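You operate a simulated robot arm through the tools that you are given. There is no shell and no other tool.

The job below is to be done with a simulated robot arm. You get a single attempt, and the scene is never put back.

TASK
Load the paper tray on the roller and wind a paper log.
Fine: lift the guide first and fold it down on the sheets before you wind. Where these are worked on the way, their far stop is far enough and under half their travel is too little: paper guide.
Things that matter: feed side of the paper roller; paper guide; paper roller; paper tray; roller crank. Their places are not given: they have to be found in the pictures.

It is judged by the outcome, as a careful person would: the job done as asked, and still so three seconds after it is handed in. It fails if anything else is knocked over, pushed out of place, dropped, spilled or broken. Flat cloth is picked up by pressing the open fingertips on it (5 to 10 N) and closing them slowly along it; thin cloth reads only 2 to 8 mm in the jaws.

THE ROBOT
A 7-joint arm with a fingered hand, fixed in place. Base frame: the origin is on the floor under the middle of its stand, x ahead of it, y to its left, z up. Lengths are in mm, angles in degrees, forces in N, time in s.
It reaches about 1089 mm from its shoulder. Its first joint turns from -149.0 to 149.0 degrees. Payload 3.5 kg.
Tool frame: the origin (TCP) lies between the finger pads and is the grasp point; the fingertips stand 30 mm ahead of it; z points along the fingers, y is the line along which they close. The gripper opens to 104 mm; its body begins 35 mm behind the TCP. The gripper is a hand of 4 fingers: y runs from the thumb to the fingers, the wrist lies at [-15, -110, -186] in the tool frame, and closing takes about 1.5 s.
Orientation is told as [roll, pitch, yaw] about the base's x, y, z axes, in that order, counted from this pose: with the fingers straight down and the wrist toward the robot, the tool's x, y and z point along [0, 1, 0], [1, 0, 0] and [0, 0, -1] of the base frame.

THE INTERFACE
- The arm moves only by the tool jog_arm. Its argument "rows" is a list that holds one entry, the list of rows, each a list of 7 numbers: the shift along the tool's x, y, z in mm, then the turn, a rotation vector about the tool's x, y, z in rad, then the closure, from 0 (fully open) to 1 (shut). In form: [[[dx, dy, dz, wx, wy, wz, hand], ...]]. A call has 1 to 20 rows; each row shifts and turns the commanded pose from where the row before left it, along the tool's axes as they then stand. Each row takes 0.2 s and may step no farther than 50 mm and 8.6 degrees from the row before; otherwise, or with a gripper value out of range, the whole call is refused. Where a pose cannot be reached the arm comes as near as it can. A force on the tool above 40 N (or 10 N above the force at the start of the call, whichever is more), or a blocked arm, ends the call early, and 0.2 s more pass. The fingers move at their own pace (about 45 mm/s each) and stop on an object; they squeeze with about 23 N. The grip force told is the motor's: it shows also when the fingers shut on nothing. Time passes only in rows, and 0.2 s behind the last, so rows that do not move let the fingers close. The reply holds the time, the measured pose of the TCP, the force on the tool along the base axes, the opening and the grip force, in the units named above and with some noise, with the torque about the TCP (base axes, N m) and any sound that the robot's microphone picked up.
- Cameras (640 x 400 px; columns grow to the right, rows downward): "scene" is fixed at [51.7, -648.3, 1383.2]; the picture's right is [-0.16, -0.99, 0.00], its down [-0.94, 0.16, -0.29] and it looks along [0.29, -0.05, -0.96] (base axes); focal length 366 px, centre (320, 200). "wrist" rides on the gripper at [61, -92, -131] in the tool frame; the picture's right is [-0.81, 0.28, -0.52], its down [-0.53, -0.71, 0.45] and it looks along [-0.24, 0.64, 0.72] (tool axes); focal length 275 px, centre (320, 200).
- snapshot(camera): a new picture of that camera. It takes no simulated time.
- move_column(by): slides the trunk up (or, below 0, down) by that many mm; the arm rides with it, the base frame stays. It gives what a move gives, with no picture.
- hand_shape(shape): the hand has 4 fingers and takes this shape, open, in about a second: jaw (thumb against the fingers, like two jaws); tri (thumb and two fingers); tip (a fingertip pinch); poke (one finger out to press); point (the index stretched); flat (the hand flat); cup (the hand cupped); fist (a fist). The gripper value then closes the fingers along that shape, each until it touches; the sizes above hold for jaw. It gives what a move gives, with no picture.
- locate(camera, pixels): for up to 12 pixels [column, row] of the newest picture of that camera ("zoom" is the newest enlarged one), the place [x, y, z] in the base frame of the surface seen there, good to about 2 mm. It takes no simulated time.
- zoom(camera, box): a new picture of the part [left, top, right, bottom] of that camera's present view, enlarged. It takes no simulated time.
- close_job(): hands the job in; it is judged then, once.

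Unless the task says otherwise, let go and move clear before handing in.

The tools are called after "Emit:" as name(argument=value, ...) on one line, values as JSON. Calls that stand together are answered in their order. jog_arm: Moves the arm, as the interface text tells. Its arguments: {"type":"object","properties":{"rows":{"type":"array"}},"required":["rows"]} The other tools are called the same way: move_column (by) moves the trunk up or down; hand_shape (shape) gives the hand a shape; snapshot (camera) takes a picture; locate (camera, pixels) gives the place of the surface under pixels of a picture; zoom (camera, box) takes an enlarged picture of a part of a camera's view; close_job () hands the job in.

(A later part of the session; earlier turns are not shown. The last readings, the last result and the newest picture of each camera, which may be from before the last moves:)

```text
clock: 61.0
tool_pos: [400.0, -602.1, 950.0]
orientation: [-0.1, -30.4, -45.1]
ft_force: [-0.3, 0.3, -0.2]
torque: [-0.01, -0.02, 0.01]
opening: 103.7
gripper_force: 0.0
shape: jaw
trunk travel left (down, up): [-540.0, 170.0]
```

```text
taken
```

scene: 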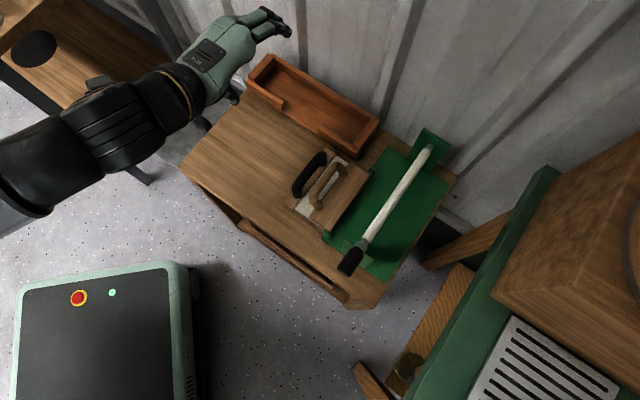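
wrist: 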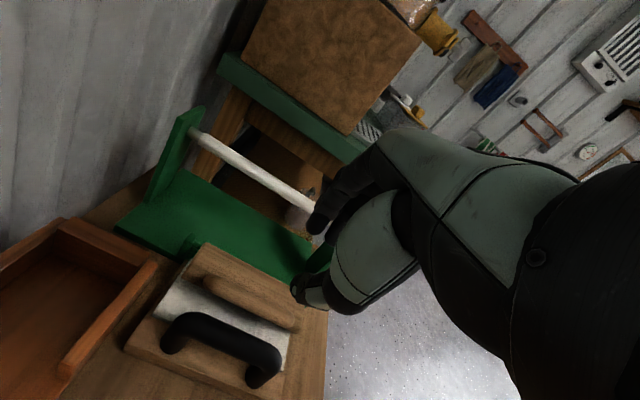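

The hand turned freely. Now move to a staging point in front of the crank (a≈500, b≈418, z≈930), well above the table, and check for contact.

Emit:
jog_arm(rows=[[[-30.6, -21.1, -9.7, 0, 0, 0, 0], [-30.6, -21.1, -9.7, 0, 0, 0, 0], [-30.6, -21.1, -9.7, 0, 0, 0, 0], [-30.6, -21.1, -9.7, 0, 0, 0, 0], [-30.6, -21.1, -9.7, 0, 0, 0, 0], [-30.6, -21.1, -9.7, 0, 0, 0, 0], [-30.6, -21.1, -9.7, 0, 0, 0, 0], [-30.6, -21.1, -9.7, 0, 0, 0, 0], [-30.6, -21.1, -9.7, 0, 0, 0, 0]]])

Emit:
snapshot(camera="scene")

Emit:
snapshot(camera="wrist")

```text
clock: 63.0
tool_pos: [59.0, -648.8, 929.7]
orientation: [-0.1, -30.3, -45.1]
ft_force: [-0.2, -0.9, -0.4]
torque: [-0.01, 0.02, 0.02]
opening: 103.8
gripper_force: 0.0
shape: jaw
trunk travel left (down, up): [-540.0, 170.0]
```

```text
taken
```

scene: 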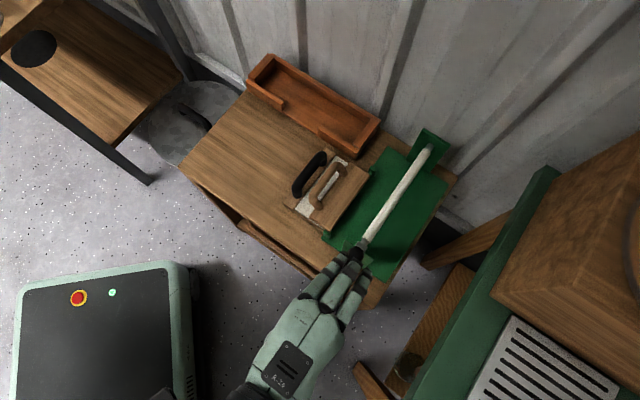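

```text
taken
```

wrist: 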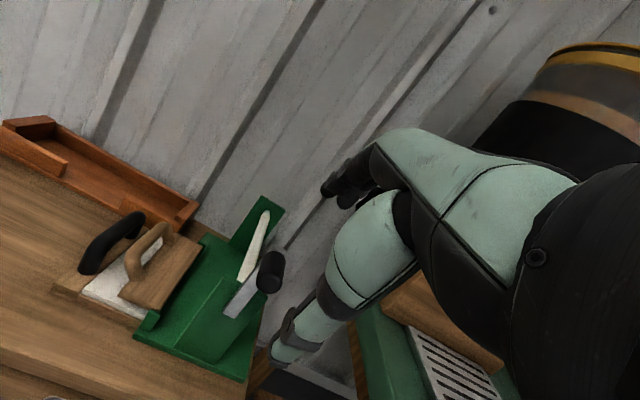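

The arm is comfortable here (a≈500, b≈417, z≈930, 0 N) and the wrist camera sees the crank at (255,285). I'll take the "point" shape and look at the finger.

Emit:
hand_shape(shape="point")

Emit:
snapshot(camera="wrist")

Emit:
zoom(camera="scene", box=[240, 220, 400, 390])

```text
clock: 63.9
tool_pos: [59.9, -648.1, 930.4]
orientation: [-0.1, -30.3, -45.1]
ft_force: [-0.1, -0.5, 0.1]
torque: [0.0, 0.0, 0.01]
opening: 95.9
gripper_force: 0.0
shape: point
trunk travel left (down, up): [-540.0, 170.0]
```

```text
taken
```

wrist: 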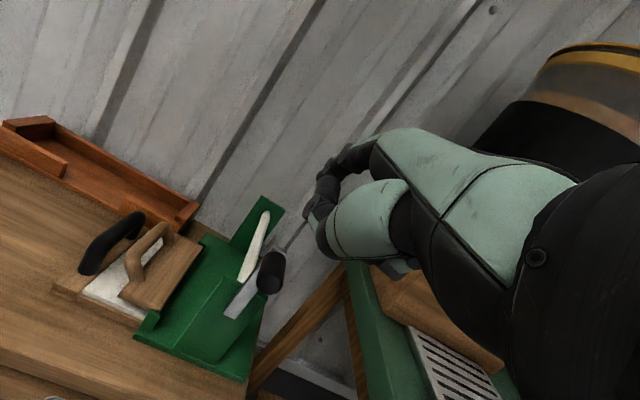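

```text
2.35 times, centred on (320, 305) of scene
```

zoom: 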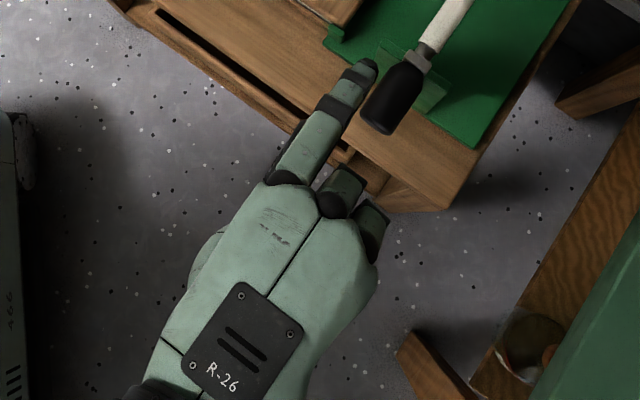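

The index is extended (zoom 285,175 → 368,65). I'll locate it relative to the tool frame.

Emit:
locate(camera="zoom", pixels=[[368, 66], [358, 75], [345, 92], [332, 108], [312, 135], [290, 165], [283, 180], [345, 185], [375, 220], [385, 110], [400, 80], [375, 120]])

Emit:
zoom(camera="wrist", box=[220, 120, 440, 320])

Emit:
locate(camera="zoom", pixels=[[290, 130], [310, 110], [270, 210], [300, 240], [350, 200], [330, 105], [380, 90], [140, 290], [160, 310], [100, 350], [60, 340]])

```text
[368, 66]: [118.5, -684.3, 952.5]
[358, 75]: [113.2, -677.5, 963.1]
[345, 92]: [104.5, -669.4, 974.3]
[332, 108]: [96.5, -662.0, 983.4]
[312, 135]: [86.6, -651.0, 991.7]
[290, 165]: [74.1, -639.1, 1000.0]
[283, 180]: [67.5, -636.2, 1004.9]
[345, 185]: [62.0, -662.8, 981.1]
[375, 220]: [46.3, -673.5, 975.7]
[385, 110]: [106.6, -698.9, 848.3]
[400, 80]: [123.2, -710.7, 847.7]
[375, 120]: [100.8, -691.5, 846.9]
```

```text
2.00 times, centred on (330, 220) of wrist
```

zoom: 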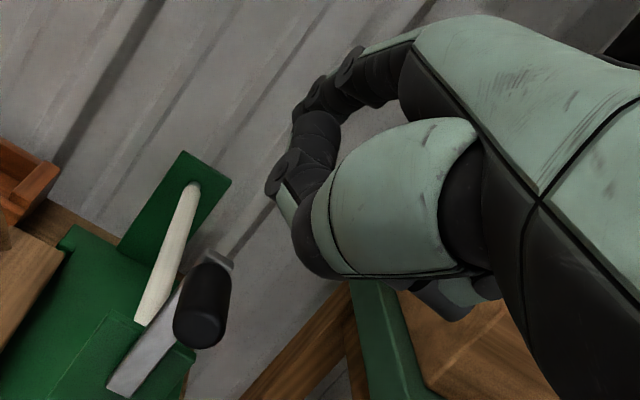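

```text
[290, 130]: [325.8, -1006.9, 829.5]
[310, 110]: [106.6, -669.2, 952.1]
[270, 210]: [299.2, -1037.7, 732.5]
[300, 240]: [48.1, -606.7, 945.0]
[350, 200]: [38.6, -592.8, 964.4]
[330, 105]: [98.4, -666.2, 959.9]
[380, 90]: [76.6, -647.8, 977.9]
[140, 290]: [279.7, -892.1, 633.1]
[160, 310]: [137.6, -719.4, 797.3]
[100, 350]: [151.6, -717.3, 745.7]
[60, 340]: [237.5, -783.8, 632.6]
```

The index runs from (a≈498,z≈1005) to tip (a≈568,z≈952), ~16 mm on the -b side of the TCP. Before using it I'll check obstacles to the right of the crank and the drawer height below.

Emit:
snapshot(camera="scene")

Emit:
locate(camera="scene", pixels=[[440, 330], [520, 250], [400, 375], [370, 385], [440, 250], [500, 330], [545, 180], [270, 250], [245, 228], [310, 275], [420, 260], [460, 290]])

```text
taken
```

scene: 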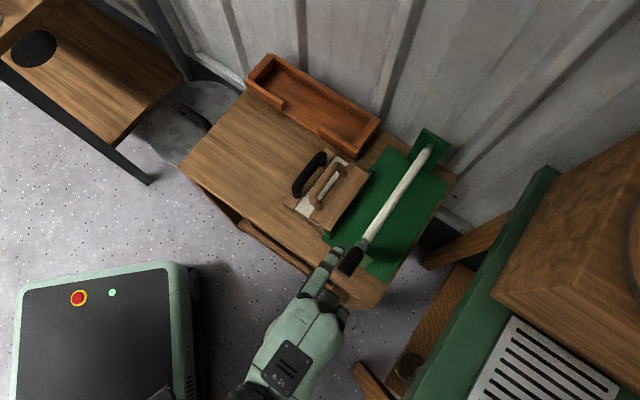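

```text
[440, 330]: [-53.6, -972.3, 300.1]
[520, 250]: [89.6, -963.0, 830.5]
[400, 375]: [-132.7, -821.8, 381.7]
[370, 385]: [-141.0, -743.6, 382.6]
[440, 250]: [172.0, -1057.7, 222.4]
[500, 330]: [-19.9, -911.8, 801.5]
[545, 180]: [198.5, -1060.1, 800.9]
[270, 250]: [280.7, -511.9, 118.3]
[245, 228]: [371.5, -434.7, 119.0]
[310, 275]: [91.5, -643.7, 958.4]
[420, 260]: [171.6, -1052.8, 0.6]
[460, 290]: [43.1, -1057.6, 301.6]
```

Emit:
locate(camera="scene", pixels=[[545, 168], [520, 205], [495, 250], [470, 295], [445, 340], [420, 385], [540, 172], [508, 222], [480, 270], [455, 315], [430, 360], [412, 395]])

Emit:
zoom(camera="scene", box=[200, 180, 340, 310])

Emit:
locate(camera="zoom", pixels=[[150, 180], [250, 250], [350, 310], [130, 150], [200, 190], [300, 260], [420, 330], [440, 345], [180, 215], [280, 285]])

```text
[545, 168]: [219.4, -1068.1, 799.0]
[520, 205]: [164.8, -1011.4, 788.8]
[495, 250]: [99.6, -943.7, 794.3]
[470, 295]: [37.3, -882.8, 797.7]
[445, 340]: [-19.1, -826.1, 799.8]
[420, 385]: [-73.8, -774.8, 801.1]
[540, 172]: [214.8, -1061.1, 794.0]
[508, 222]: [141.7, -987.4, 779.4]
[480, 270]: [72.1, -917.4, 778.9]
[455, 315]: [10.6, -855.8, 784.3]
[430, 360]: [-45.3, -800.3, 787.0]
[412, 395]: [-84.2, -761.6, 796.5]
```

```text
3.08 times, centred on (270, 245) of scene
```

zoom: 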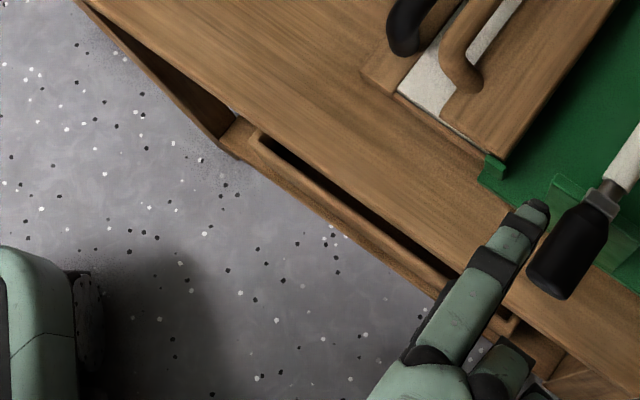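

```text
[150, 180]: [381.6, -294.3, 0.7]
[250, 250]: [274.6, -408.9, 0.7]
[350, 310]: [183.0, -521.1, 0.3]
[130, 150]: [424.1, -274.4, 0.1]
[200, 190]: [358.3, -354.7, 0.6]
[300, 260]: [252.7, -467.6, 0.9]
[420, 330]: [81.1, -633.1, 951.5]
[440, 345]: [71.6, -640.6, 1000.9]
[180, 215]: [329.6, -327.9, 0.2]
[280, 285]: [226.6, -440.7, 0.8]
```

The right bench's edge is at b≈597 (z≈800), so I'll point the hand slightly toward it from the robot side (yaw -60) to keep the wrist clear. First check the board below the table edge.

Emit:
locate(camera="zoom", pixels=[[300, 185], [400, 265], [255, 150], [350, 225], [240, 135], [520, 320], [505, 325], [330, 205], [420, 270], [270, 170], [225, 130], [380, 255]])

Emit:
jog_arm(rows=[[[0, 0, 0, -0.122, 0, 0, 0], [0, 0, 0, -0.122, 0, 0, 0], [0, 0, 0, -0.122, 0, 0, 0], [0, 0, 0, -0.122, 0, 0, 0], [0, 0, 0, -0.122, 0, 0, 0], [0, 0, 0, 0, -0.119, 0.055, 0], [0, 0, 0, 0, -0.119, 0.055, 0], [0, 0, 0, 0, 0, 0, 0]]])

Emit:
snapshot(camera="scene")

Emit:
snapshot(camera="wrist")

```text
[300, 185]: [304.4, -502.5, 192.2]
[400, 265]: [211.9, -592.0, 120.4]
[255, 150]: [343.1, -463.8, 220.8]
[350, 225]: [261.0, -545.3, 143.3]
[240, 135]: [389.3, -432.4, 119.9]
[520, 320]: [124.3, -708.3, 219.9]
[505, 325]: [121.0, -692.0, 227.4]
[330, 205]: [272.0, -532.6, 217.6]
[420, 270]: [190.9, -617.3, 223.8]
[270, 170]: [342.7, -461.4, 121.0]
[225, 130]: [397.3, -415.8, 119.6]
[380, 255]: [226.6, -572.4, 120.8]
```

```text
clock: 65.7
tool_pos: [57.1, -648.4, 929.5]
orientation: [-0.1, -65.4, -60.2]
ft_force: [-0.5, -0.2, 0.1]
torque: [0.02, -0.02, 0.01]
opening: 0.0
gripper_force: 0.0
shape: point
trunk travel left (down, up): [-540.0, 170.0]
```

```text
taken
```

scene: 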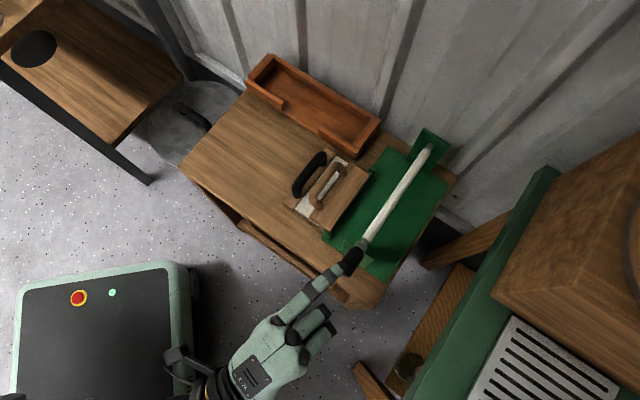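

```text
taken
```

wrist: 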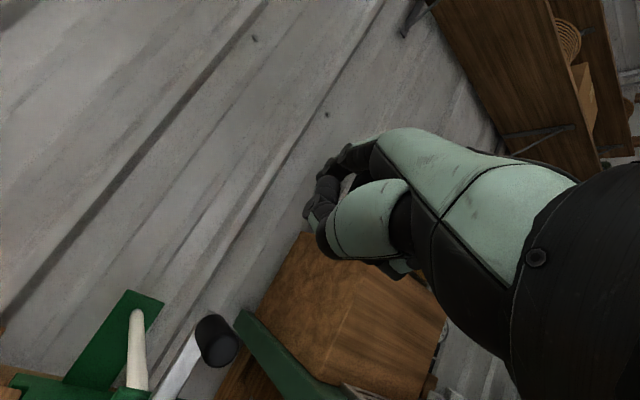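

Below the table edge there's only low shelving (z<230), so it is free. The hand is at yaw -60, pitch -65; zoom to check the finger shape.

Emit:
zoom(camera="scene", box=[230, 230, 390, 395])

Emit:
locate(camera="zoom", pixels=[[395, 70], [380, 85], [360, 110], [335, 140], [310, 165], [280, 190], [370, 180], [340, 200], [390, 240], [360, 260], [430, 60], [415, 95]])

```text
2.42 times, centred on (310, 312) of scene
```

zoom: 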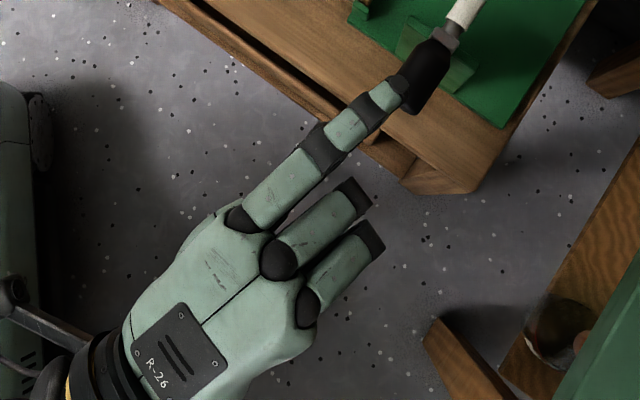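

```text
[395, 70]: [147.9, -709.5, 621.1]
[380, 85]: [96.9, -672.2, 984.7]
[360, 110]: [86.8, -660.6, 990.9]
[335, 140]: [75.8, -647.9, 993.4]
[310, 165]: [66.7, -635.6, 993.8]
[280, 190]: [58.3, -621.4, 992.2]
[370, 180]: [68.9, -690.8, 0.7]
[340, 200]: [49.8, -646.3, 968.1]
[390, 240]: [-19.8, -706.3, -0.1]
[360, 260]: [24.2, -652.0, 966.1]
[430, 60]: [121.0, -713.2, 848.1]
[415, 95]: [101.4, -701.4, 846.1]
```

The index tip ends ~50 mm ahead and ~47 mm above the TCP. I'll bring it down beside the crank grip on its feed side (finger centre b≈379, z≈834), then advance along the grip.

Emit:
jog_arm(rows=[[[6.8, -33.5, 13.3, 0, 0, 0, 0], [6.8, -33.5, 13.3, 0, 0, 0, 0], [6.8, -33.5, 13.3, 0, 0, 0, 0], [6.8, -33.5, 13.3, 0, 0, 0, 0], [4, 6.2, 13.6, 0, 0, 0, 0], [4, 6.2, 13.6, 0, 0, 0, 0], [0, 0, 0, 0, 0, 0, 0]]])

Emit:
zoom(camera="scene", box=[260, 210, 400, 360])

Emit:
snapshot(camera="wrist")

```text
clock: 67.3
tool_pos: [100.2, -648.8, 784.7]
orientation: [0.0, -65.4, -60.2]
ft_force: [-0.7, -1.3, 0.4]
torque: [0.02, -0.01, 0.01]
opening: 0.0
gripper_force: 0.1
shape: point
trunk travel left (down, up): [-540.0, 170.0]
```

```text
2.67 times, centred on (330, 285) of scene
```

zoom: 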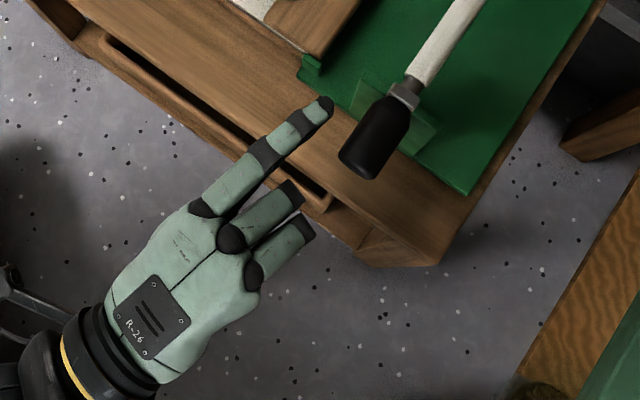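

```text
taken
```

wrist: 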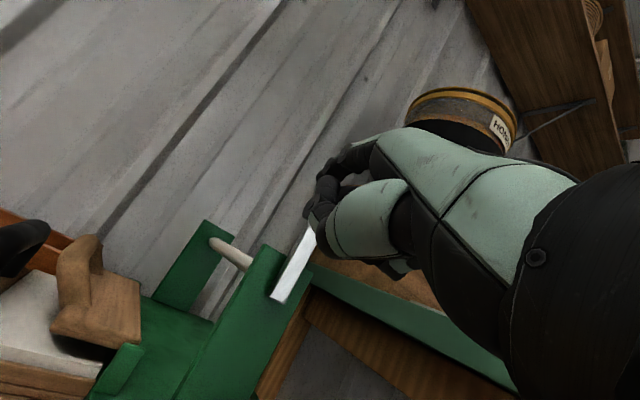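

The finger is beside the grip. Check the actual finger and grip positions.

Emit:
locate(camera="zoom", pixels=[[322, 105], [305, 120], [285, 138], [262, 152], [350, 150], [370, 165], [385, 110], [365, 130], [345, 155], [380, 140], [402, 92], [290, 185]])

```text
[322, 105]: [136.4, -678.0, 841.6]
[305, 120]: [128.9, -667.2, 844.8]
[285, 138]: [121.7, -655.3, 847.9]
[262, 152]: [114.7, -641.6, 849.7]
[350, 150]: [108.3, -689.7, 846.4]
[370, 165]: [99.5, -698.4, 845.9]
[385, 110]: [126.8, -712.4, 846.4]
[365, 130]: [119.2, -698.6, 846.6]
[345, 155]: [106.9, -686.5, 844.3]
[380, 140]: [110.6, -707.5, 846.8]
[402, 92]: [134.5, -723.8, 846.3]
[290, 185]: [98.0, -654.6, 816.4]
```

The finger (tip a≈580, centre b≈382, z≈835) is level with the grip (b≈417, z≈834, r≈13.5). I'll push it clockwise (toward +b over the top), first ~30°, and watch the force.

Emit:
jog_arm(rows=[[[-13.6, 1.5, 3.4, 0, 0, 0, 0], [-15.4, 3.9, 2.8, 0, 0, 0, 0], [-15.6, 1.3, 4.0, 0, 0, 0, 0], [-15.2, -1.2, 5.1, 0, 0, 0, 0], [0, 0, 0, 0, 0, 0, 0]]])

Emit:
zoom(camera="scene", box=[260, 210, 400, 360])

Emit:
snapshot(camera="wrist")

```text
clock: 68.5
tool_pos: [57.9, -693.4, 784.7]
orientation: [-0.3, -65.5, -59.8]
ft_force: [6.8, 11.3, 1.0]
torque: [-0.63, 0.35, 0.71]
opening: 0.1
gripper_force: 0.2
shape: point
trunk travel left (down, up): [-540.0, 170.0]
```

```text
2.67 times, centred on (330, 285) of scene
```

zoom: 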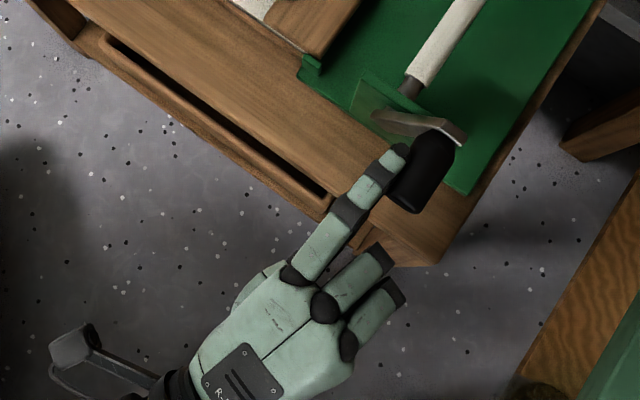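

```text
taken
```

wrist: 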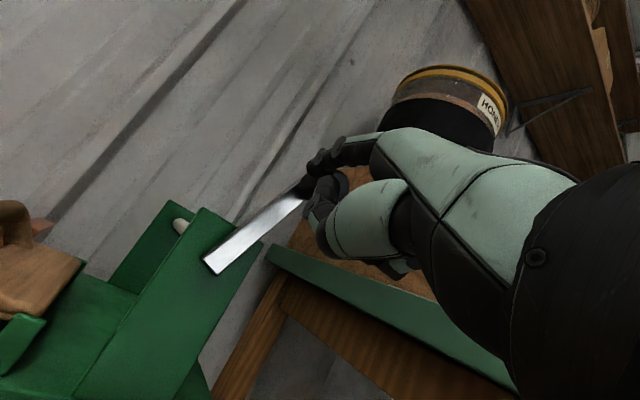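

The crank turns clockwise with ~13 N resistance and the finger stays on the grip. Continue to ~90°.

Emit:
jog_arm(rows=[[[-14.5, -3.7, 6.0, 0, 0, 0, 0], [-13.2, -6.2, 6.8, 0, 0, 0, 0], [-11.7, -8.4, 7.3, 0, 0, 0, 0], [-9.65, -10.4, 7.6, 0, 0, 0, 0], [-7.4, -12.1, 7.7, 0, 0, 0, 0], [-4.9, -13.4, 7.6, 0, 0, 0, 0], [0, 0, 0, 0, 0, 0, 0]]])

Emit:
zoom(camera="scene", box=[260, 210, 420, 380])

Emit:
snapshot(camera="wrist")

```text
clock: 69.2
tool_pos: [40.8, -711.5, 770.9]
orientation: [-1.5, -66.0, -57.8]
ft_force: [18.0, 21.6, 12.7]
torque: [-1.41, 0.69, 0.84]
opening: 0.0
gripper_force: 0.0
shape: point
trunk travel left (down, up): [-540.0, 170.0]
stopped in row 3: the force on the tool passed its limit at 45 N (the readings are from after the stop); the commanded pose is now the measured one
```

```text
2.35 times, centred on (340, 295) of scene
```

zoom: 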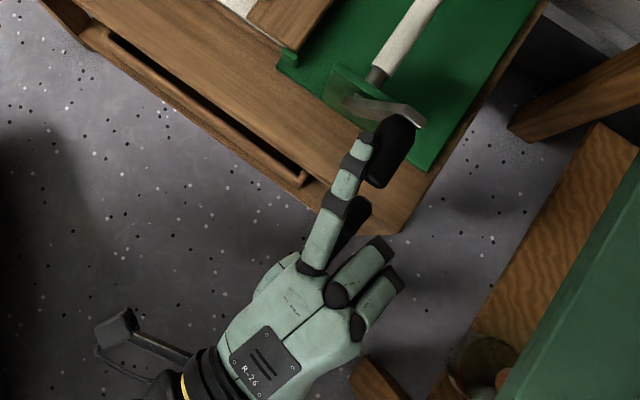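

```text
taken
```

wrist: 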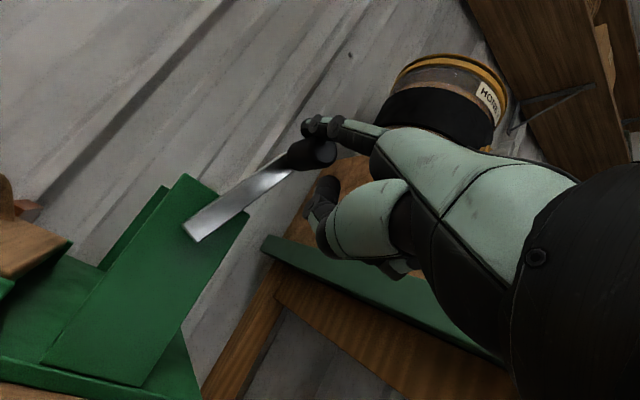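

The push was stopped at 45 N; the finger is deflected and the crank is at ~45°. I'll wait a moment to see whether the force relaxes (viscous) or holds (friction).

Emit:
jog_arm(rows=[[[0, 0, 0, 0, 0, 0, 0], [0, 0, 0, 0, 0, 0, 0], [0, 0, 0, 0, 0, 0, 0], [0, 0, 0, 0, 0, 0, 0]]])

Emit:
zoom(camera="scene", box=[300, 210, 400, 310])

Emit:
locate(camera="zoom", pixels=[[360, 130], [345, 160], [370, 100], [310, 140], [300, 170], [290, 200], [330, 180], [375, 130], [340, 100], [395, 110]])

```text
clock: 70.2
tool_pos: [36.8, -713.9, 770.3]
orientation: [-1.0, -66.0, -58.5]
ft_force: [8.0, 25.6, 12.7]
torque: [-1.86, 0.07, 1.14]
opening: 0.0
gripper_force: 0.0
shape: point
trunk travel left (down, up): [-540.0, 170.0]
```

```text
4.00 times, centred on (350, 260) of scene
```

zoom: 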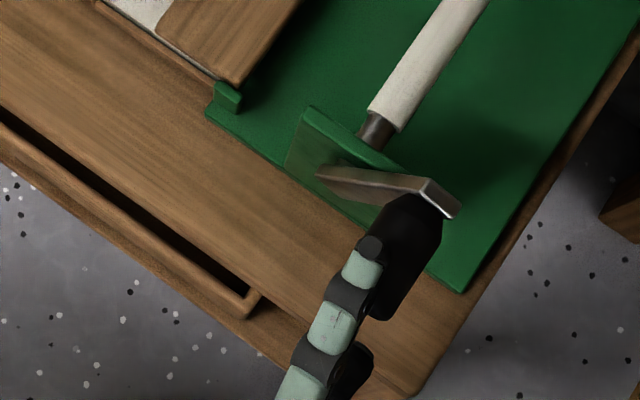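

```text
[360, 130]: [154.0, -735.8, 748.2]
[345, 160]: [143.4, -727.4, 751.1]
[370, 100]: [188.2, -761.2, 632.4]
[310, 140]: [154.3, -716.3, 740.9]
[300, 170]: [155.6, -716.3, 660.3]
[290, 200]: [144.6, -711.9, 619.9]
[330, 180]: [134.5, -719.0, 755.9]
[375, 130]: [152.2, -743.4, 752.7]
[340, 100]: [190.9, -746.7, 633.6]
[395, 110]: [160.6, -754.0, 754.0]
```

The force holds at ~27 N, so there is some friction in the crank. I'll push slowly (4 mm per row) along the circle and watch the force.

Emit:
jog_arm(rows=[[[-2.9, -2.4, 2.0, 0, 0, 0, 0], [-2.9, -2.4, 2.0, 0, 0, 0, 0], [-2.8, -2.6, 2.1, 0, 0, 0, 0], [-2.8, -2.6, 2.1, 0, 0, 0, 0], [0, 0, 0, 0, 0, 0, 0]]])

Emit:
zoom(camera="scene", box=[300, 210, 400, 310])

Emit:
locate(camera="zoom", pixels=[[400, 250], [410, 230], [420, 260], [390, 300], [440, 200], [425, 225], [360, 250], [365, 275], [330, 325], [400, 280]])

```text
clock: 71.4
tool_pos: [28.3, -724.3, 756.7]
orientation: [-0.8, -65.6, -59.1]
ft_force: [-0.7, -1.5, 0.4]
torque: [0.02, 0.0, 0.0]
opening: 0.0
gripper_force: 0.0
shape: point
trunk travel left (down, up): [-540.0, 170.0]
```

```text
4.00 times, centred on (350, 260) of scene
```

zoom: 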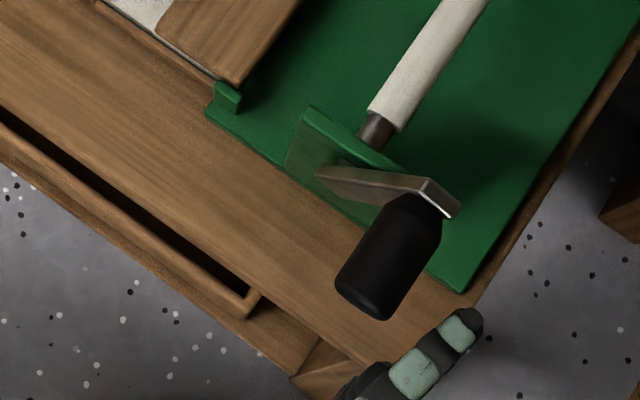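

```text
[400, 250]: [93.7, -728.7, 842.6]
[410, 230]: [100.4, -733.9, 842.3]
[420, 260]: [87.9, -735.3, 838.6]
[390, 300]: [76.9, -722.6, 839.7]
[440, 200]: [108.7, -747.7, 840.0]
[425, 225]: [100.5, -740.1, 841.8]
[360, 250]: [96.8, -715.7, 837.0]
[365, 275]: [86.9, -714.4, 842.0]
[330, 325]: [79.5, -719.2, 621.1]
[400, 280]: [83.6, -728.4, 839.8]
```

The finger slipped under the grip: the crank stayed at only ~20° despite up to 45 N, so clockwise is probably blocked or very stiff. The finger is now on the grip's far (+b) side, so I'll test the other direction, pushing toward the feed side over the top.

Emit:
jog_arm(rows=[[[9.65, 17.1, -10.7, 0, 0, 0, 0], [7.3, -2.4, -1.1, 0, 0, 0, 0], [6.8, 1.2, -2.6, 0, 0, 0, 0], [6.8, 1.2, -2.6, 0, 0, 0, 0], [7.4, 1.5, -2.9, 0, 0, 0, 0], [7.4, 1.5, -2.9, 0, 0, 0, 0], [0, 0, 0, 0, 0, 0, 0]]])

Emit:
zoom(camera="scene", box=[290, 200, 400, 310])

Emit:
snapshot(camera="wrist")

```text
clock: 73.0
tool_pos: [61.0, -691.6, 782.0]
orientation: [-0.8, -65.6, -59.1]
ft_force: [-1.1, -0.2, -0.2]
torque: [0.02, -0.07, 0.0]
opening: 96.2
gripper_force: 0.0
shape: point
trunk travel left (down, up): [-540.0, 170.0]
```

```text
3.64 times, centred on (345, 255) of scene
```

zoom: 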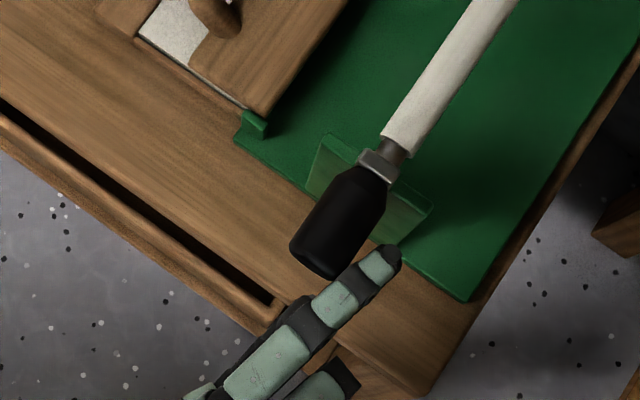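

```text
taken
```

wrist: 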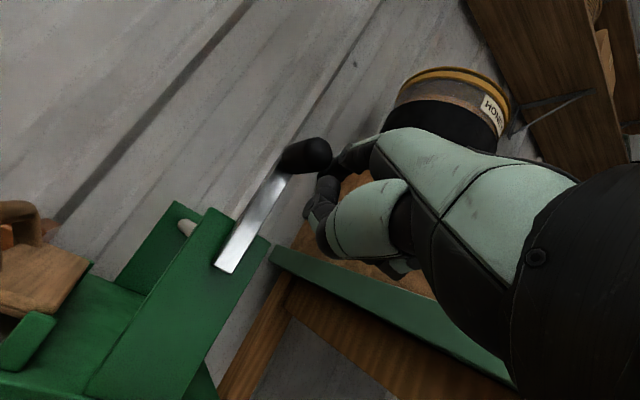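

The crank came back to the top with only ~1 N, so this direction is free (clockwise hit a stop at ~20°). Continue pushing this way over the top toward the feed side.

Emit:
jog_arm(rows=[[[7.7, 0.2, -2.4, 0, 0, 0, 0], [7.7, 0.2, -2.4, 0, 0, 0, 0], [7.8, -1.0, -1.9, 0, 0, 0, 0], [7.8, -1.0, -1.9, 0, 0, 0, 0], [7.6, -2.35, -1.2, 0, 0, 0, 0], [7.6, -2.35, -1.2, 0, 0, 0, 0], [7.2, -3.5, -0.5, 0, 0, 0, 0], [7.2, -3.5, -0.5, 0, 0, 0, 0], [0, 0, 0, 0, 0, 0, 0]]])

Emit:
zoom(camera="scene", box=[290, 180, 400, 290])

Emit:
snapshot(camera="wrist")

```text
clock: 75.0
tool_pos: [104.8, -645.8, 775.6]
orientation: [-0.8, -65.7, -59.0]
ft_force: [-0.9, -0.5, 0.5]
torque: [0.0, 0.0, -0.03]
opening: 96.0
gripper_force: 0.0
shape: point
trunk travel left (down, up): [-540.0, 170.0]
```

```text
3.64 times, centred on (345, 235) of scene
```

zoom: 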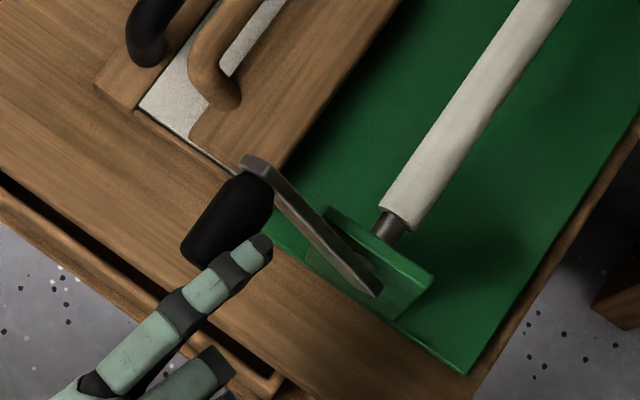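

```text
taken
```

wrist: 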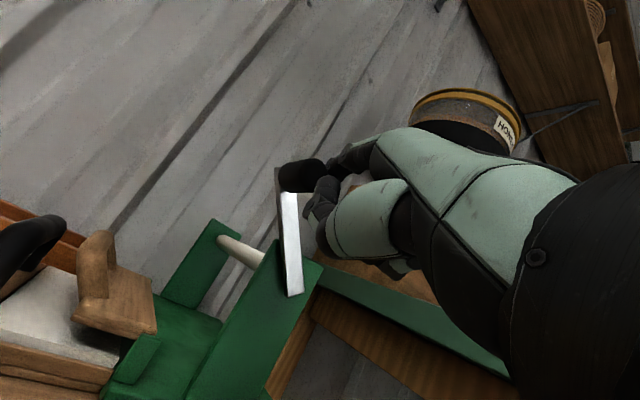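

The crank now turns freely (≈1 N) and is at about 45° on the feed side, so this is the winding direction. Continue slowly along the circle down to the 90° position.

Emit:
jog_arm(rows=[[[6.6, -4.6, 0.15, 0, 0, 0, 0], [6.6, -4.6, 0.15, 0, 0, 0, 0], [5.85, -5.5, 0.8, 0, 0, 0, 0], [5.85, -5.5, 0.8, 0, 0, 0, 0], [4.8, -6.3, 1.4, 0, 0, 0, 0], [4.8, -6.3, 1.4, 0, 0, 0, 0], [3.7, -6.9, 2.05, 0, 0, 0, 0], [3.7, -6.9, 2.05, 0, 0, 0, 0], [2.45, -7.2, 2.6, 0, 0, 0, 0], [2.45, -7.2, 2.6, 0, 0, 0, 0], [0, 0, 0, 0, 0, 0, 0]]])

Emit:
zoom(camera="scene", box=[280, 170, 410, 300])

Emit:
snapshot(camera="wrist")

```text
clock: 77.4
tool_pos: [138.2, -611.5, 713.2]
orientation: [-0.7, -65.7, -58.9]
ft_force: [-0.2, 0.1, 0.0]
torque: [0.02, 0.0, -0.01]
opening: 0.0
gripper_force: 0.1
shape: point
trunk travel left (down, up): [-540.0, 170.0]
```

```text
3.08 times, centred on (345, 235) of scene
```

zoom: 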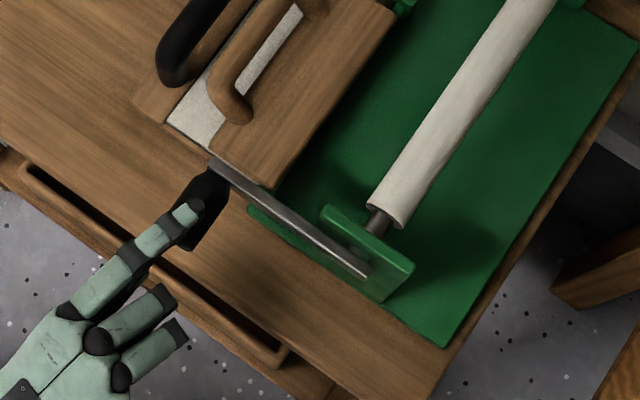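

```text
taken
```

wrist: 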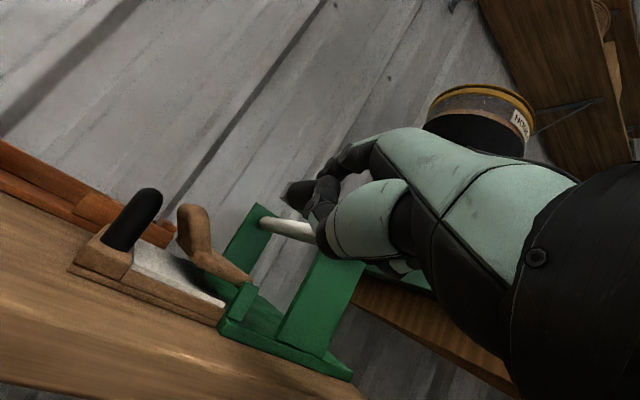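

The crank is at ~90° on the feed side, still ~0 N. Before going low past the table edge, I check how far the folded fingers and thumb protrude.

Emit:
locate(camera="zoom", pixels=[[180, 335], [165, 295], [185, 330], [170, 300], [190, 205], [200, 215], [130, 240], [240, 210], [190, 260], [120, 370], [150, 260], [215, 205]])

Emit:
jog_arm(rows=[[[1.15, -7.4, 3.05, 0, 0, 0, 0], [1.15, -7.4, 3.05, 0, 0, 0, 0], [-0.25, -7.3, 3.4, 0, 0, 0, 0], [-0.25, -7.3, 3.4, 0, 0, 0, 0], [-1.55, -7.0, 3.7, 0, 0, 0, 0], [-1.55, -7.0, 3.7, 0, 0, 0, 0], [0, 0, 0, 0, 0, 0, 0]]])

Emit:
zoom(camera="scene", box=[270, 180, 400, 310])

```text
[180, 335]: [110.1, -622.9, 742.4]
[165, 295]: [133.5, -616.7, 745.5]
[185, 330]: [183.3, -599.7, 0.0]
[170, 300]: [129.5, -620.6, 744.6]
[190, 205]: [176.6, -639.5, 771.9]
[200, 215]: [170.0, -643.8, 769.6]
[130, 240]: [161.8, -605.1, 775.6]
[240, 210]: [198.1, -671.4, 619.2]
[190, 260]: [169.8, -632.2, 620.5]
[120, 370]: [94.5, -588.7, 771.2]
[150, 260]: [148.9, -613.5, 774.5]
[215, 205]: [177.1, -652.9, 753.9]
```

```text
clock: 79.0
tool_pos: [138.0, -614.0, 664.8]
orientation: [-0.7, -65.7, -59.0]
ft_force: [-0.6, -0.9, 0.9]
torque: [-0.03, -0.01, -0.01]
opening: 0.1
gripper_force: 0.1
shape: point
trunk travel left (down, up): [-540.0, 170.0]
```

```text
3.08 times, centred on (335, 245) of scene
```

zoom: 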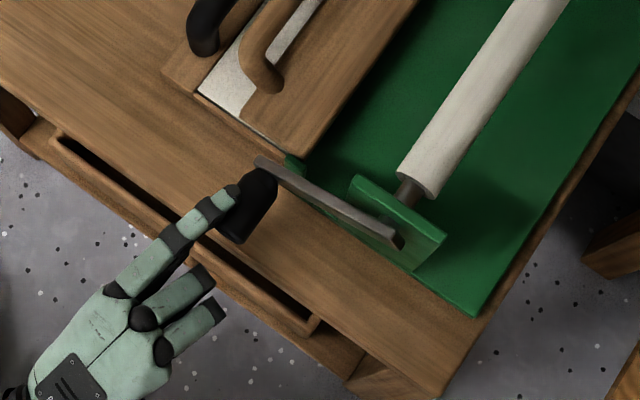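

Folded fingers stay at a≈530 (table edge 560), so there's room. The crank is at ~115–120°. Continue through the bottom.

Emit:
jog_arm(rows=[[[-2.85, -6.5, 3.8, 0, 0, 0, 0], [-2.85, -6.5, 3.8, 0, 0, 0, 0], [-4.1, -5.75, 3.85, 0, 0, 0, 0], [-4.1, -5.75, 3.85, 0, 0, 0, 0], [-5.15, -4.9, 3.8, 0, 0, 0, 0], [-5.15, -4.9, 3.8, 0, 0, 0, 0], [-6.1, -3.85, 3.6, 0, 0, 0, 0], [-6.1, -3.85, 3.6, 0, 0, 0, 0], [0, 0, 0, 0, 0, 0, 0]]])

Emit:
zoom(camera="scene", box=[270, 190, 400, 320])

Emit:
locate(camera="zoom", pixels=[[250, 210], [260, 220], [290, 230], [300, 215], [230, 200], [220, 215]])

Emit:
snapshot(camera="wrist")

```text
clock: 81.0
tool_pos: [111.3, -640.5, 614.9]
orientation: [-0.8, -65.7, -59.0]
ft_force: [0.2, 0.7, -0.3]
torque: [-0.05, -0.01, 0.01]
opening: 0.0
gripper_force: 0.1
shape: point
trunk travel left (down, up): [-540.0, 170.0]
```

```text
3.08 times, centred on (335, 255) of scene
```

zoom: 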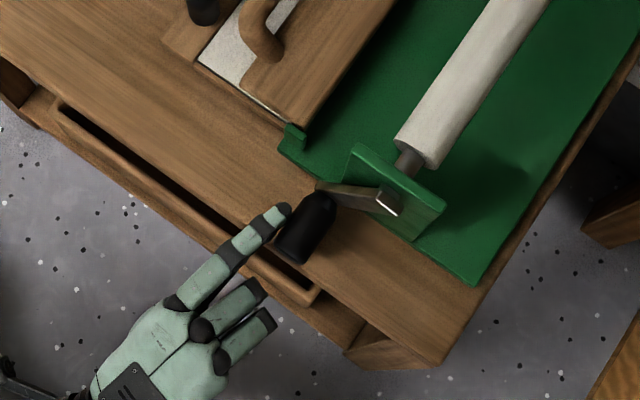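

```text
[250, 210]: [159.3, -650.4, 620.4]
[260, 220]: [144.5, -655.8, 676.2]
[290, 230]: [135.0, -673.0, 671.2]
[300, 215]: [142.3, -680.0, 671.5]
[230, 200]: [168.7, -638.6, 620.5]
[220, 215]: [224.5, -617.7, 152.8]
```

```text
taken
```

wrist: 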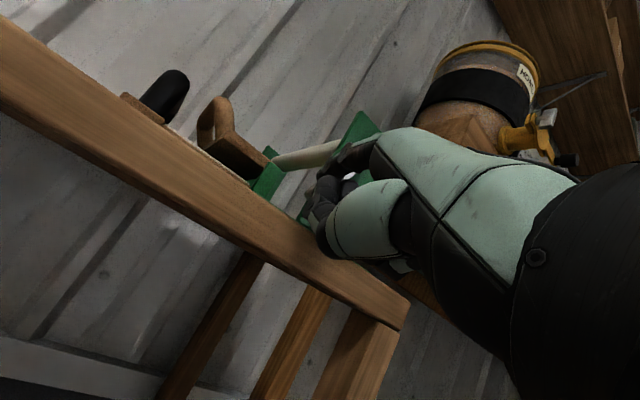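

It's going round smoothly (≈155°, 0 N), and the white roll is visibly getting thicker. Continue through the bottom to ~220°.

Emit:
jog_arm(rows=[[[-6.85, -2.7, 3.3, 0, 0, 0, 0], [-6.85, -2.7, 3.3, 0, 0, 0, 0], [-7.4, -1.5, 2.9, 0, 0, 0, 0], [-7.4, -1.5, 2.9, 0, 0, 0, 0], [-7.7, -0.2, 2.4, 0, 0, 0, 0], [-7.7, -0.2, 2.4, 0, 0, 0, 0], [-7.75, 1.1, 1.8, 0, 0, 0, 0], [-7.75, 1.1, 1.8, 0, 0, 0, 0], [-7.6, 2.3, 1.2, 0, 0, 0, 0], [-7.6, 2.3, 1.2, 0, 0, 0, 0], [-7.25, 3.5, 0.55, 0, 0, 0, 0], [-7.25, 3.5, 0.55, 0, 0, 0, 0], [0, 0, 0, 0, 0, 0, 0]]])

Emit:
zoom(camera="scene", box=[280, 190, 410, 320])

Emit:
snapshot(camera="wrist")

```text
clock: 83.8
tool_pos: [47.2, -705.5, 610.0]
orientation: [-0.7, -65.8, -59.0]
ft_force: [1.0, 0.5, -0.5]
torque: [-0.03, 0.05, 0.07]
opening: 0.2
gripper_force: 0.1
shape: point
trunk travel left (down, up): [-540.0, 170.0]
```

```text
3.08 times, centred on (345, 255) of scene
```

zoom: 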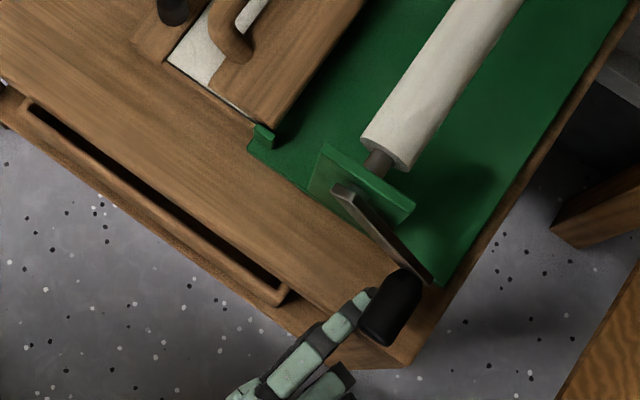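

```text
taken
```

wrist: 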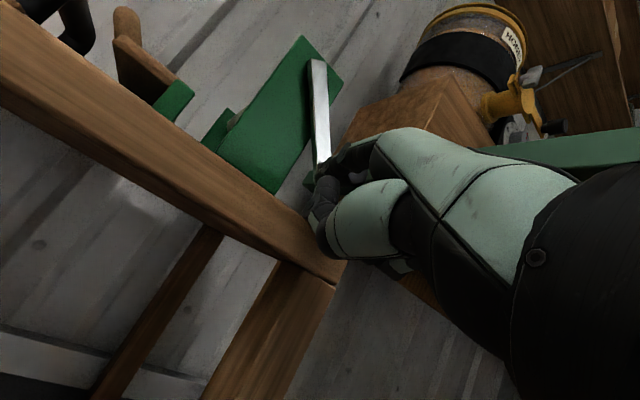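

The log is visibly growing; crank at ~225°, no force. Continue up the far side to ~300°.

Emit:
jog_arm(rows=[[[-6.6, 4.6, -0.15, 0, 0, 0, 0], [-6.6, 4.6, -0.15, 0, 0, 0, 0], [-5.85, 5.5, -0.8, 0, 0, 0, 0], [-5.85, 5.5, -0.8, 0, 0, 0, 0], [-4.8, 6.3, -1.4, 0, 0, 0, 0], [-4.8, 6.3, -1.4, 0, 0, 0, 0], [-3.7, 6.9, -2.05, 0, 0, 0, 0], [-3.7, 6.9, -2.05, 0, 0, 0, 0], [-2.45, 7.2, -2.6, 0, 0, 0, 0], [-2.45, 7.2, -2.6, 0, 0, 0, 0], [-1.15, 7.4, -3.05, 0, 0, 0, 0], [-1.15, 7.4, -3.05, 0, 0, 0, 0], [0.25, 7.3, -3.4, 0, 0, 0, 0], [0.25, 7.3, -3.4, 0, 0, 0, 0], [0, 0, 0, 0, 0, 0, 0]]])

Emit:
zoom(camera="scene", box=[280, 190, 420, 330])

Emit:
snapshot(camera="wrist")

```text
clock: 87.0
tool_pos: [11.7, -742.1, 704.1]
orientation: [-0.8, -65.7, -59.0]
ft_force: [0.2, -0.1, -1.0]
torque: [0.02, 0.05, -0.02]
opening: 95.9
gripper_force: 0.1
shape: point
trunk travel left (down, up): [-540.0, 170.0]
```

```text
2.86 times, centred on (350, 260) of scene
```

zoom: 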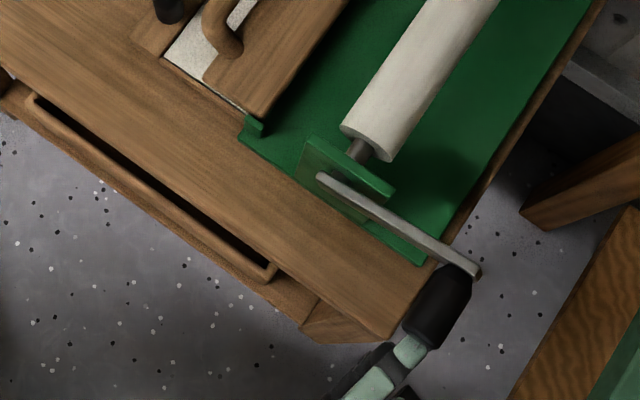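

```text
taken
```

wrist: 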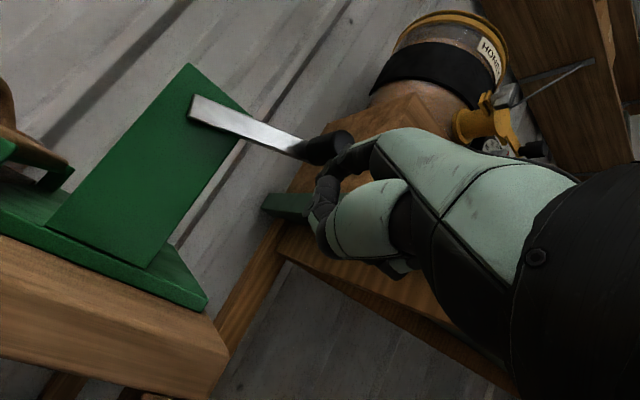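

The log keeps growing; crank at ~288°. Continue to complete the first turn.

Emit:
jog_arm(rows=[[[1.55, 7.0, -3.7, 0, 0, 0, 0], [1.55, 7.0, -3.7, 0, 0, 0, 0], [2.85, 6.5, -3.8, 0, 0, 0, 0], [2.85, 6.5, -3.8, 0, 0, 0, 0], [4.1, 5.75, -3.85, 0, 0, 0, 0], [4.1, 5.75, -3.85, 0, 0, 0, 0], [5.15, 4.9, -3.8, 0, 0, 0, 0], [5.15, 4.9, -3.8, 0, 0, 0, 0], [6.1, 3.85, -3.6, 0, 0, 0, 0], [6.1, 3.85, -3.6, 0, 0, 0, 0], [6.85, 2.7, -3.3, 0, 0, 0, 0], [6.85, 2.7, -3.3, 0, 0, 0, 0], [7.4, 1.5, -2.9, 0, 0, 0, 0], [7.4, 1.5, -2.9, 0, 0, 0, 0], [0, 0, 0, 0, 0, 0, 0]]])

Emit:
zoom(camera="scene", box=[280, 120, 460, 300])

Emit:
snapshot(camera="wrist")

```text
clock: 90.2
tool_pos: [60.3, -691.2, 782.4]
orientation: [-0.6, -65.7, -59.0]
ft_force: [-0.8, 0.6, -0.9]
torque: [0.03, -0.04, -0.04]
opening: 96.2
gripper_force: 0.1
shape: point
trunk travel left (down, up): [-540.0, 170.0]
```

```text
2.22 times, centred on (370, 210) of scene
```

zoom: 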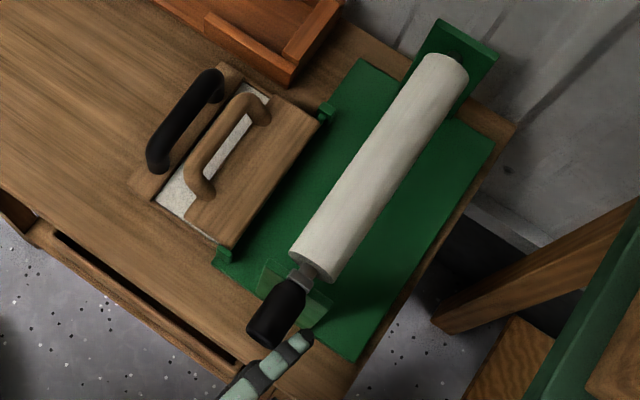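

```text
taken
```

wrist: 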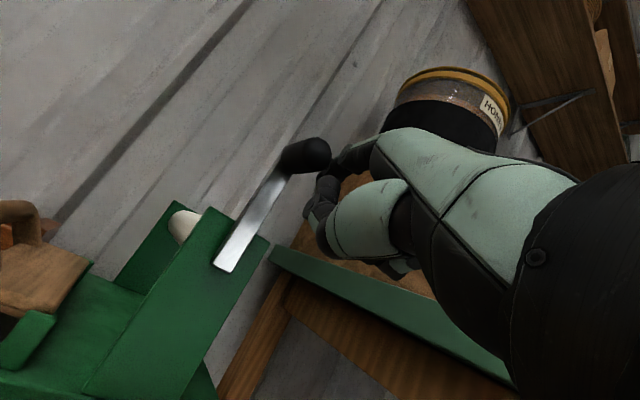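

One full turn is done and the log is now clearly thick (zoom 385,165). I'll keep winding: second turn, same path.

Emit:
jog_arm(rows=[[[7.7, 2.0, -3.2, 0, 0, 0, 0], [7.7, 0.2, -2.4, 0, 0, 0, 0], [7.75, -1.1, -1.8, 0, 0, 0, 0], [7.75, -1.1, -1.8, 0, 0, 0, 0], [7.6, -2.3, -1.2, 0, 0, 0, 0], [7.6, -2.3, -1.2, 0, 0, 0, 0], [7.25, -3.5, -0.55, 0, 0, 0, 0], [7.25, -3.5, -0.55, 0, 0, 0, 0], [6.6, -4.6, 0.15, 0, 0, 0, 0], [6.6, -4.6, 0.15, 0, 0, 0, 0], [5.85, -5.5, 0.8, 0, 0, 0, 0], [5.85, -5.5, 0.8, 0, 0, 0, 0], [4.8, -6.3, 1.4, 0, 0, 0, 0], [4.8, -6.3, 1.4, 0, 0, 0, 0], [3.7, -6.9, 2.05, 0, 0, 0, 0], [3.7, -6.9, 2.05, 0, 0, 0, 0], [2.45, -7.2, 2.6, 0, 0, 0, 0], [2.45, -7.2, 2.6, 0, 0, 0, 0], [1.15, -7.4, 3.05, 0, 0, 0, 0], [1.15, -7.4, 3.05, 0, 0, 0, 0]]])

Emit:
zoom(camera="scene", box=[280, 120, 460, 300])

```text
clock: 94.4
tool_pos: [141.2, -610.5, 699.7]
orientation: [-0.8, -65.7, -59.0]
ft_force: [-0.1, -0.9, -0.5]
torque: [0.0, -0.03, -0.05]
opening: 0.0
gripper_force: 0.0
shape: point
trunk travel left (down, up): [-540.0, 170.0]
```

```text
2.22 times, centred on (370, 210) of scene
```

zoom: 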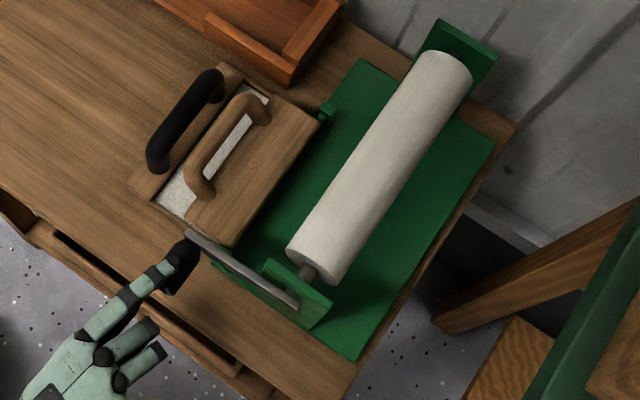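

The log grows further; crank at ~100° of the second turn. Continue through the bottom.

Emit:
jog_arm(rows=[[[-0.25, -7.3, 3.4, 0, 0, 0, 0], [-0.25, -7.3, 3.4, 0, 0, 0, 0], [-1.55, -7.0, 3.7, 0, 0, 0, 0], [-1.55, -7.0, 3.7, 0, 0, 0, 0], [-2.85, -6.5, 3.8, 0, 0, 0, 0], [-2.85, -6.5, 3.8, 0, 0, 0, 0], [-4.1, -5.75, 3.85, 0, 0, 0, 0], [-4.1, -5.75, 3.85, 0, 0, 0, 0], [-5.15, -4.9, 3.8, 0, 0, 0, 0], [-5.15, -4.9, 3.8, 0, 0, 0, 0], [-6.1, -3.85, 3.6, 0, 0, 0, 0], [-6.1, -3.85, 3.6, 0, 0, 0, 0], [-6.85, -2.7, 3.3, 0, 0, 0, 0], [-6.85, -2.7, 3.3, 0, 0, 0, 0], [-7.4, -1.5, 2.9, 0, 0, 0, 0], [-7.4, -1.5, 2.9, 0, 0, 0, 0], [-7.7, -0.2, 2.4, 0, 0, 0, 0], [-7.7, -0.2, 2.4, 0, 0, 0, 0], [-7.75, 1.1, 1.8, 0, 0, 0, 0], [-7.75, 1.1, 1.8, 0, 0, 0, 0]]])

Emit:
zoom(camera="scene", box=[280, 120, 460, 300])

```text
clock: 98.6
tool_pos: [68.1, -683.6, 601.6]
orientation: [-0.8, -65.6, -58.9]
ft_force: [1.1, 1.1, 0.0]
torque: [-0.03, 0.09, 0.07]
opening: 0.1
gripper_force: 0.0
shape: point
trunk travel left (down, up): [-540.0, 170.0]
```

```text
2.22 times, centred on (370, 210) of scene
```

zoom: 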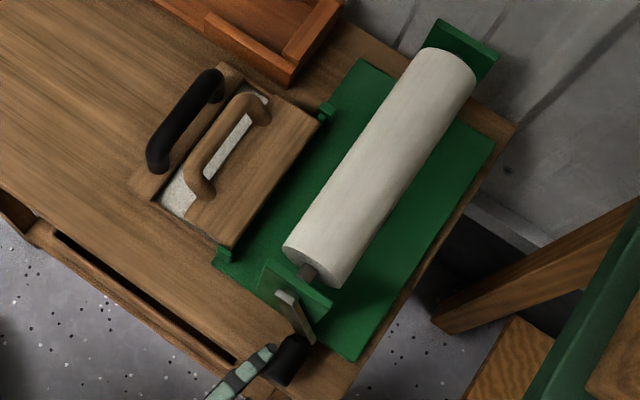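

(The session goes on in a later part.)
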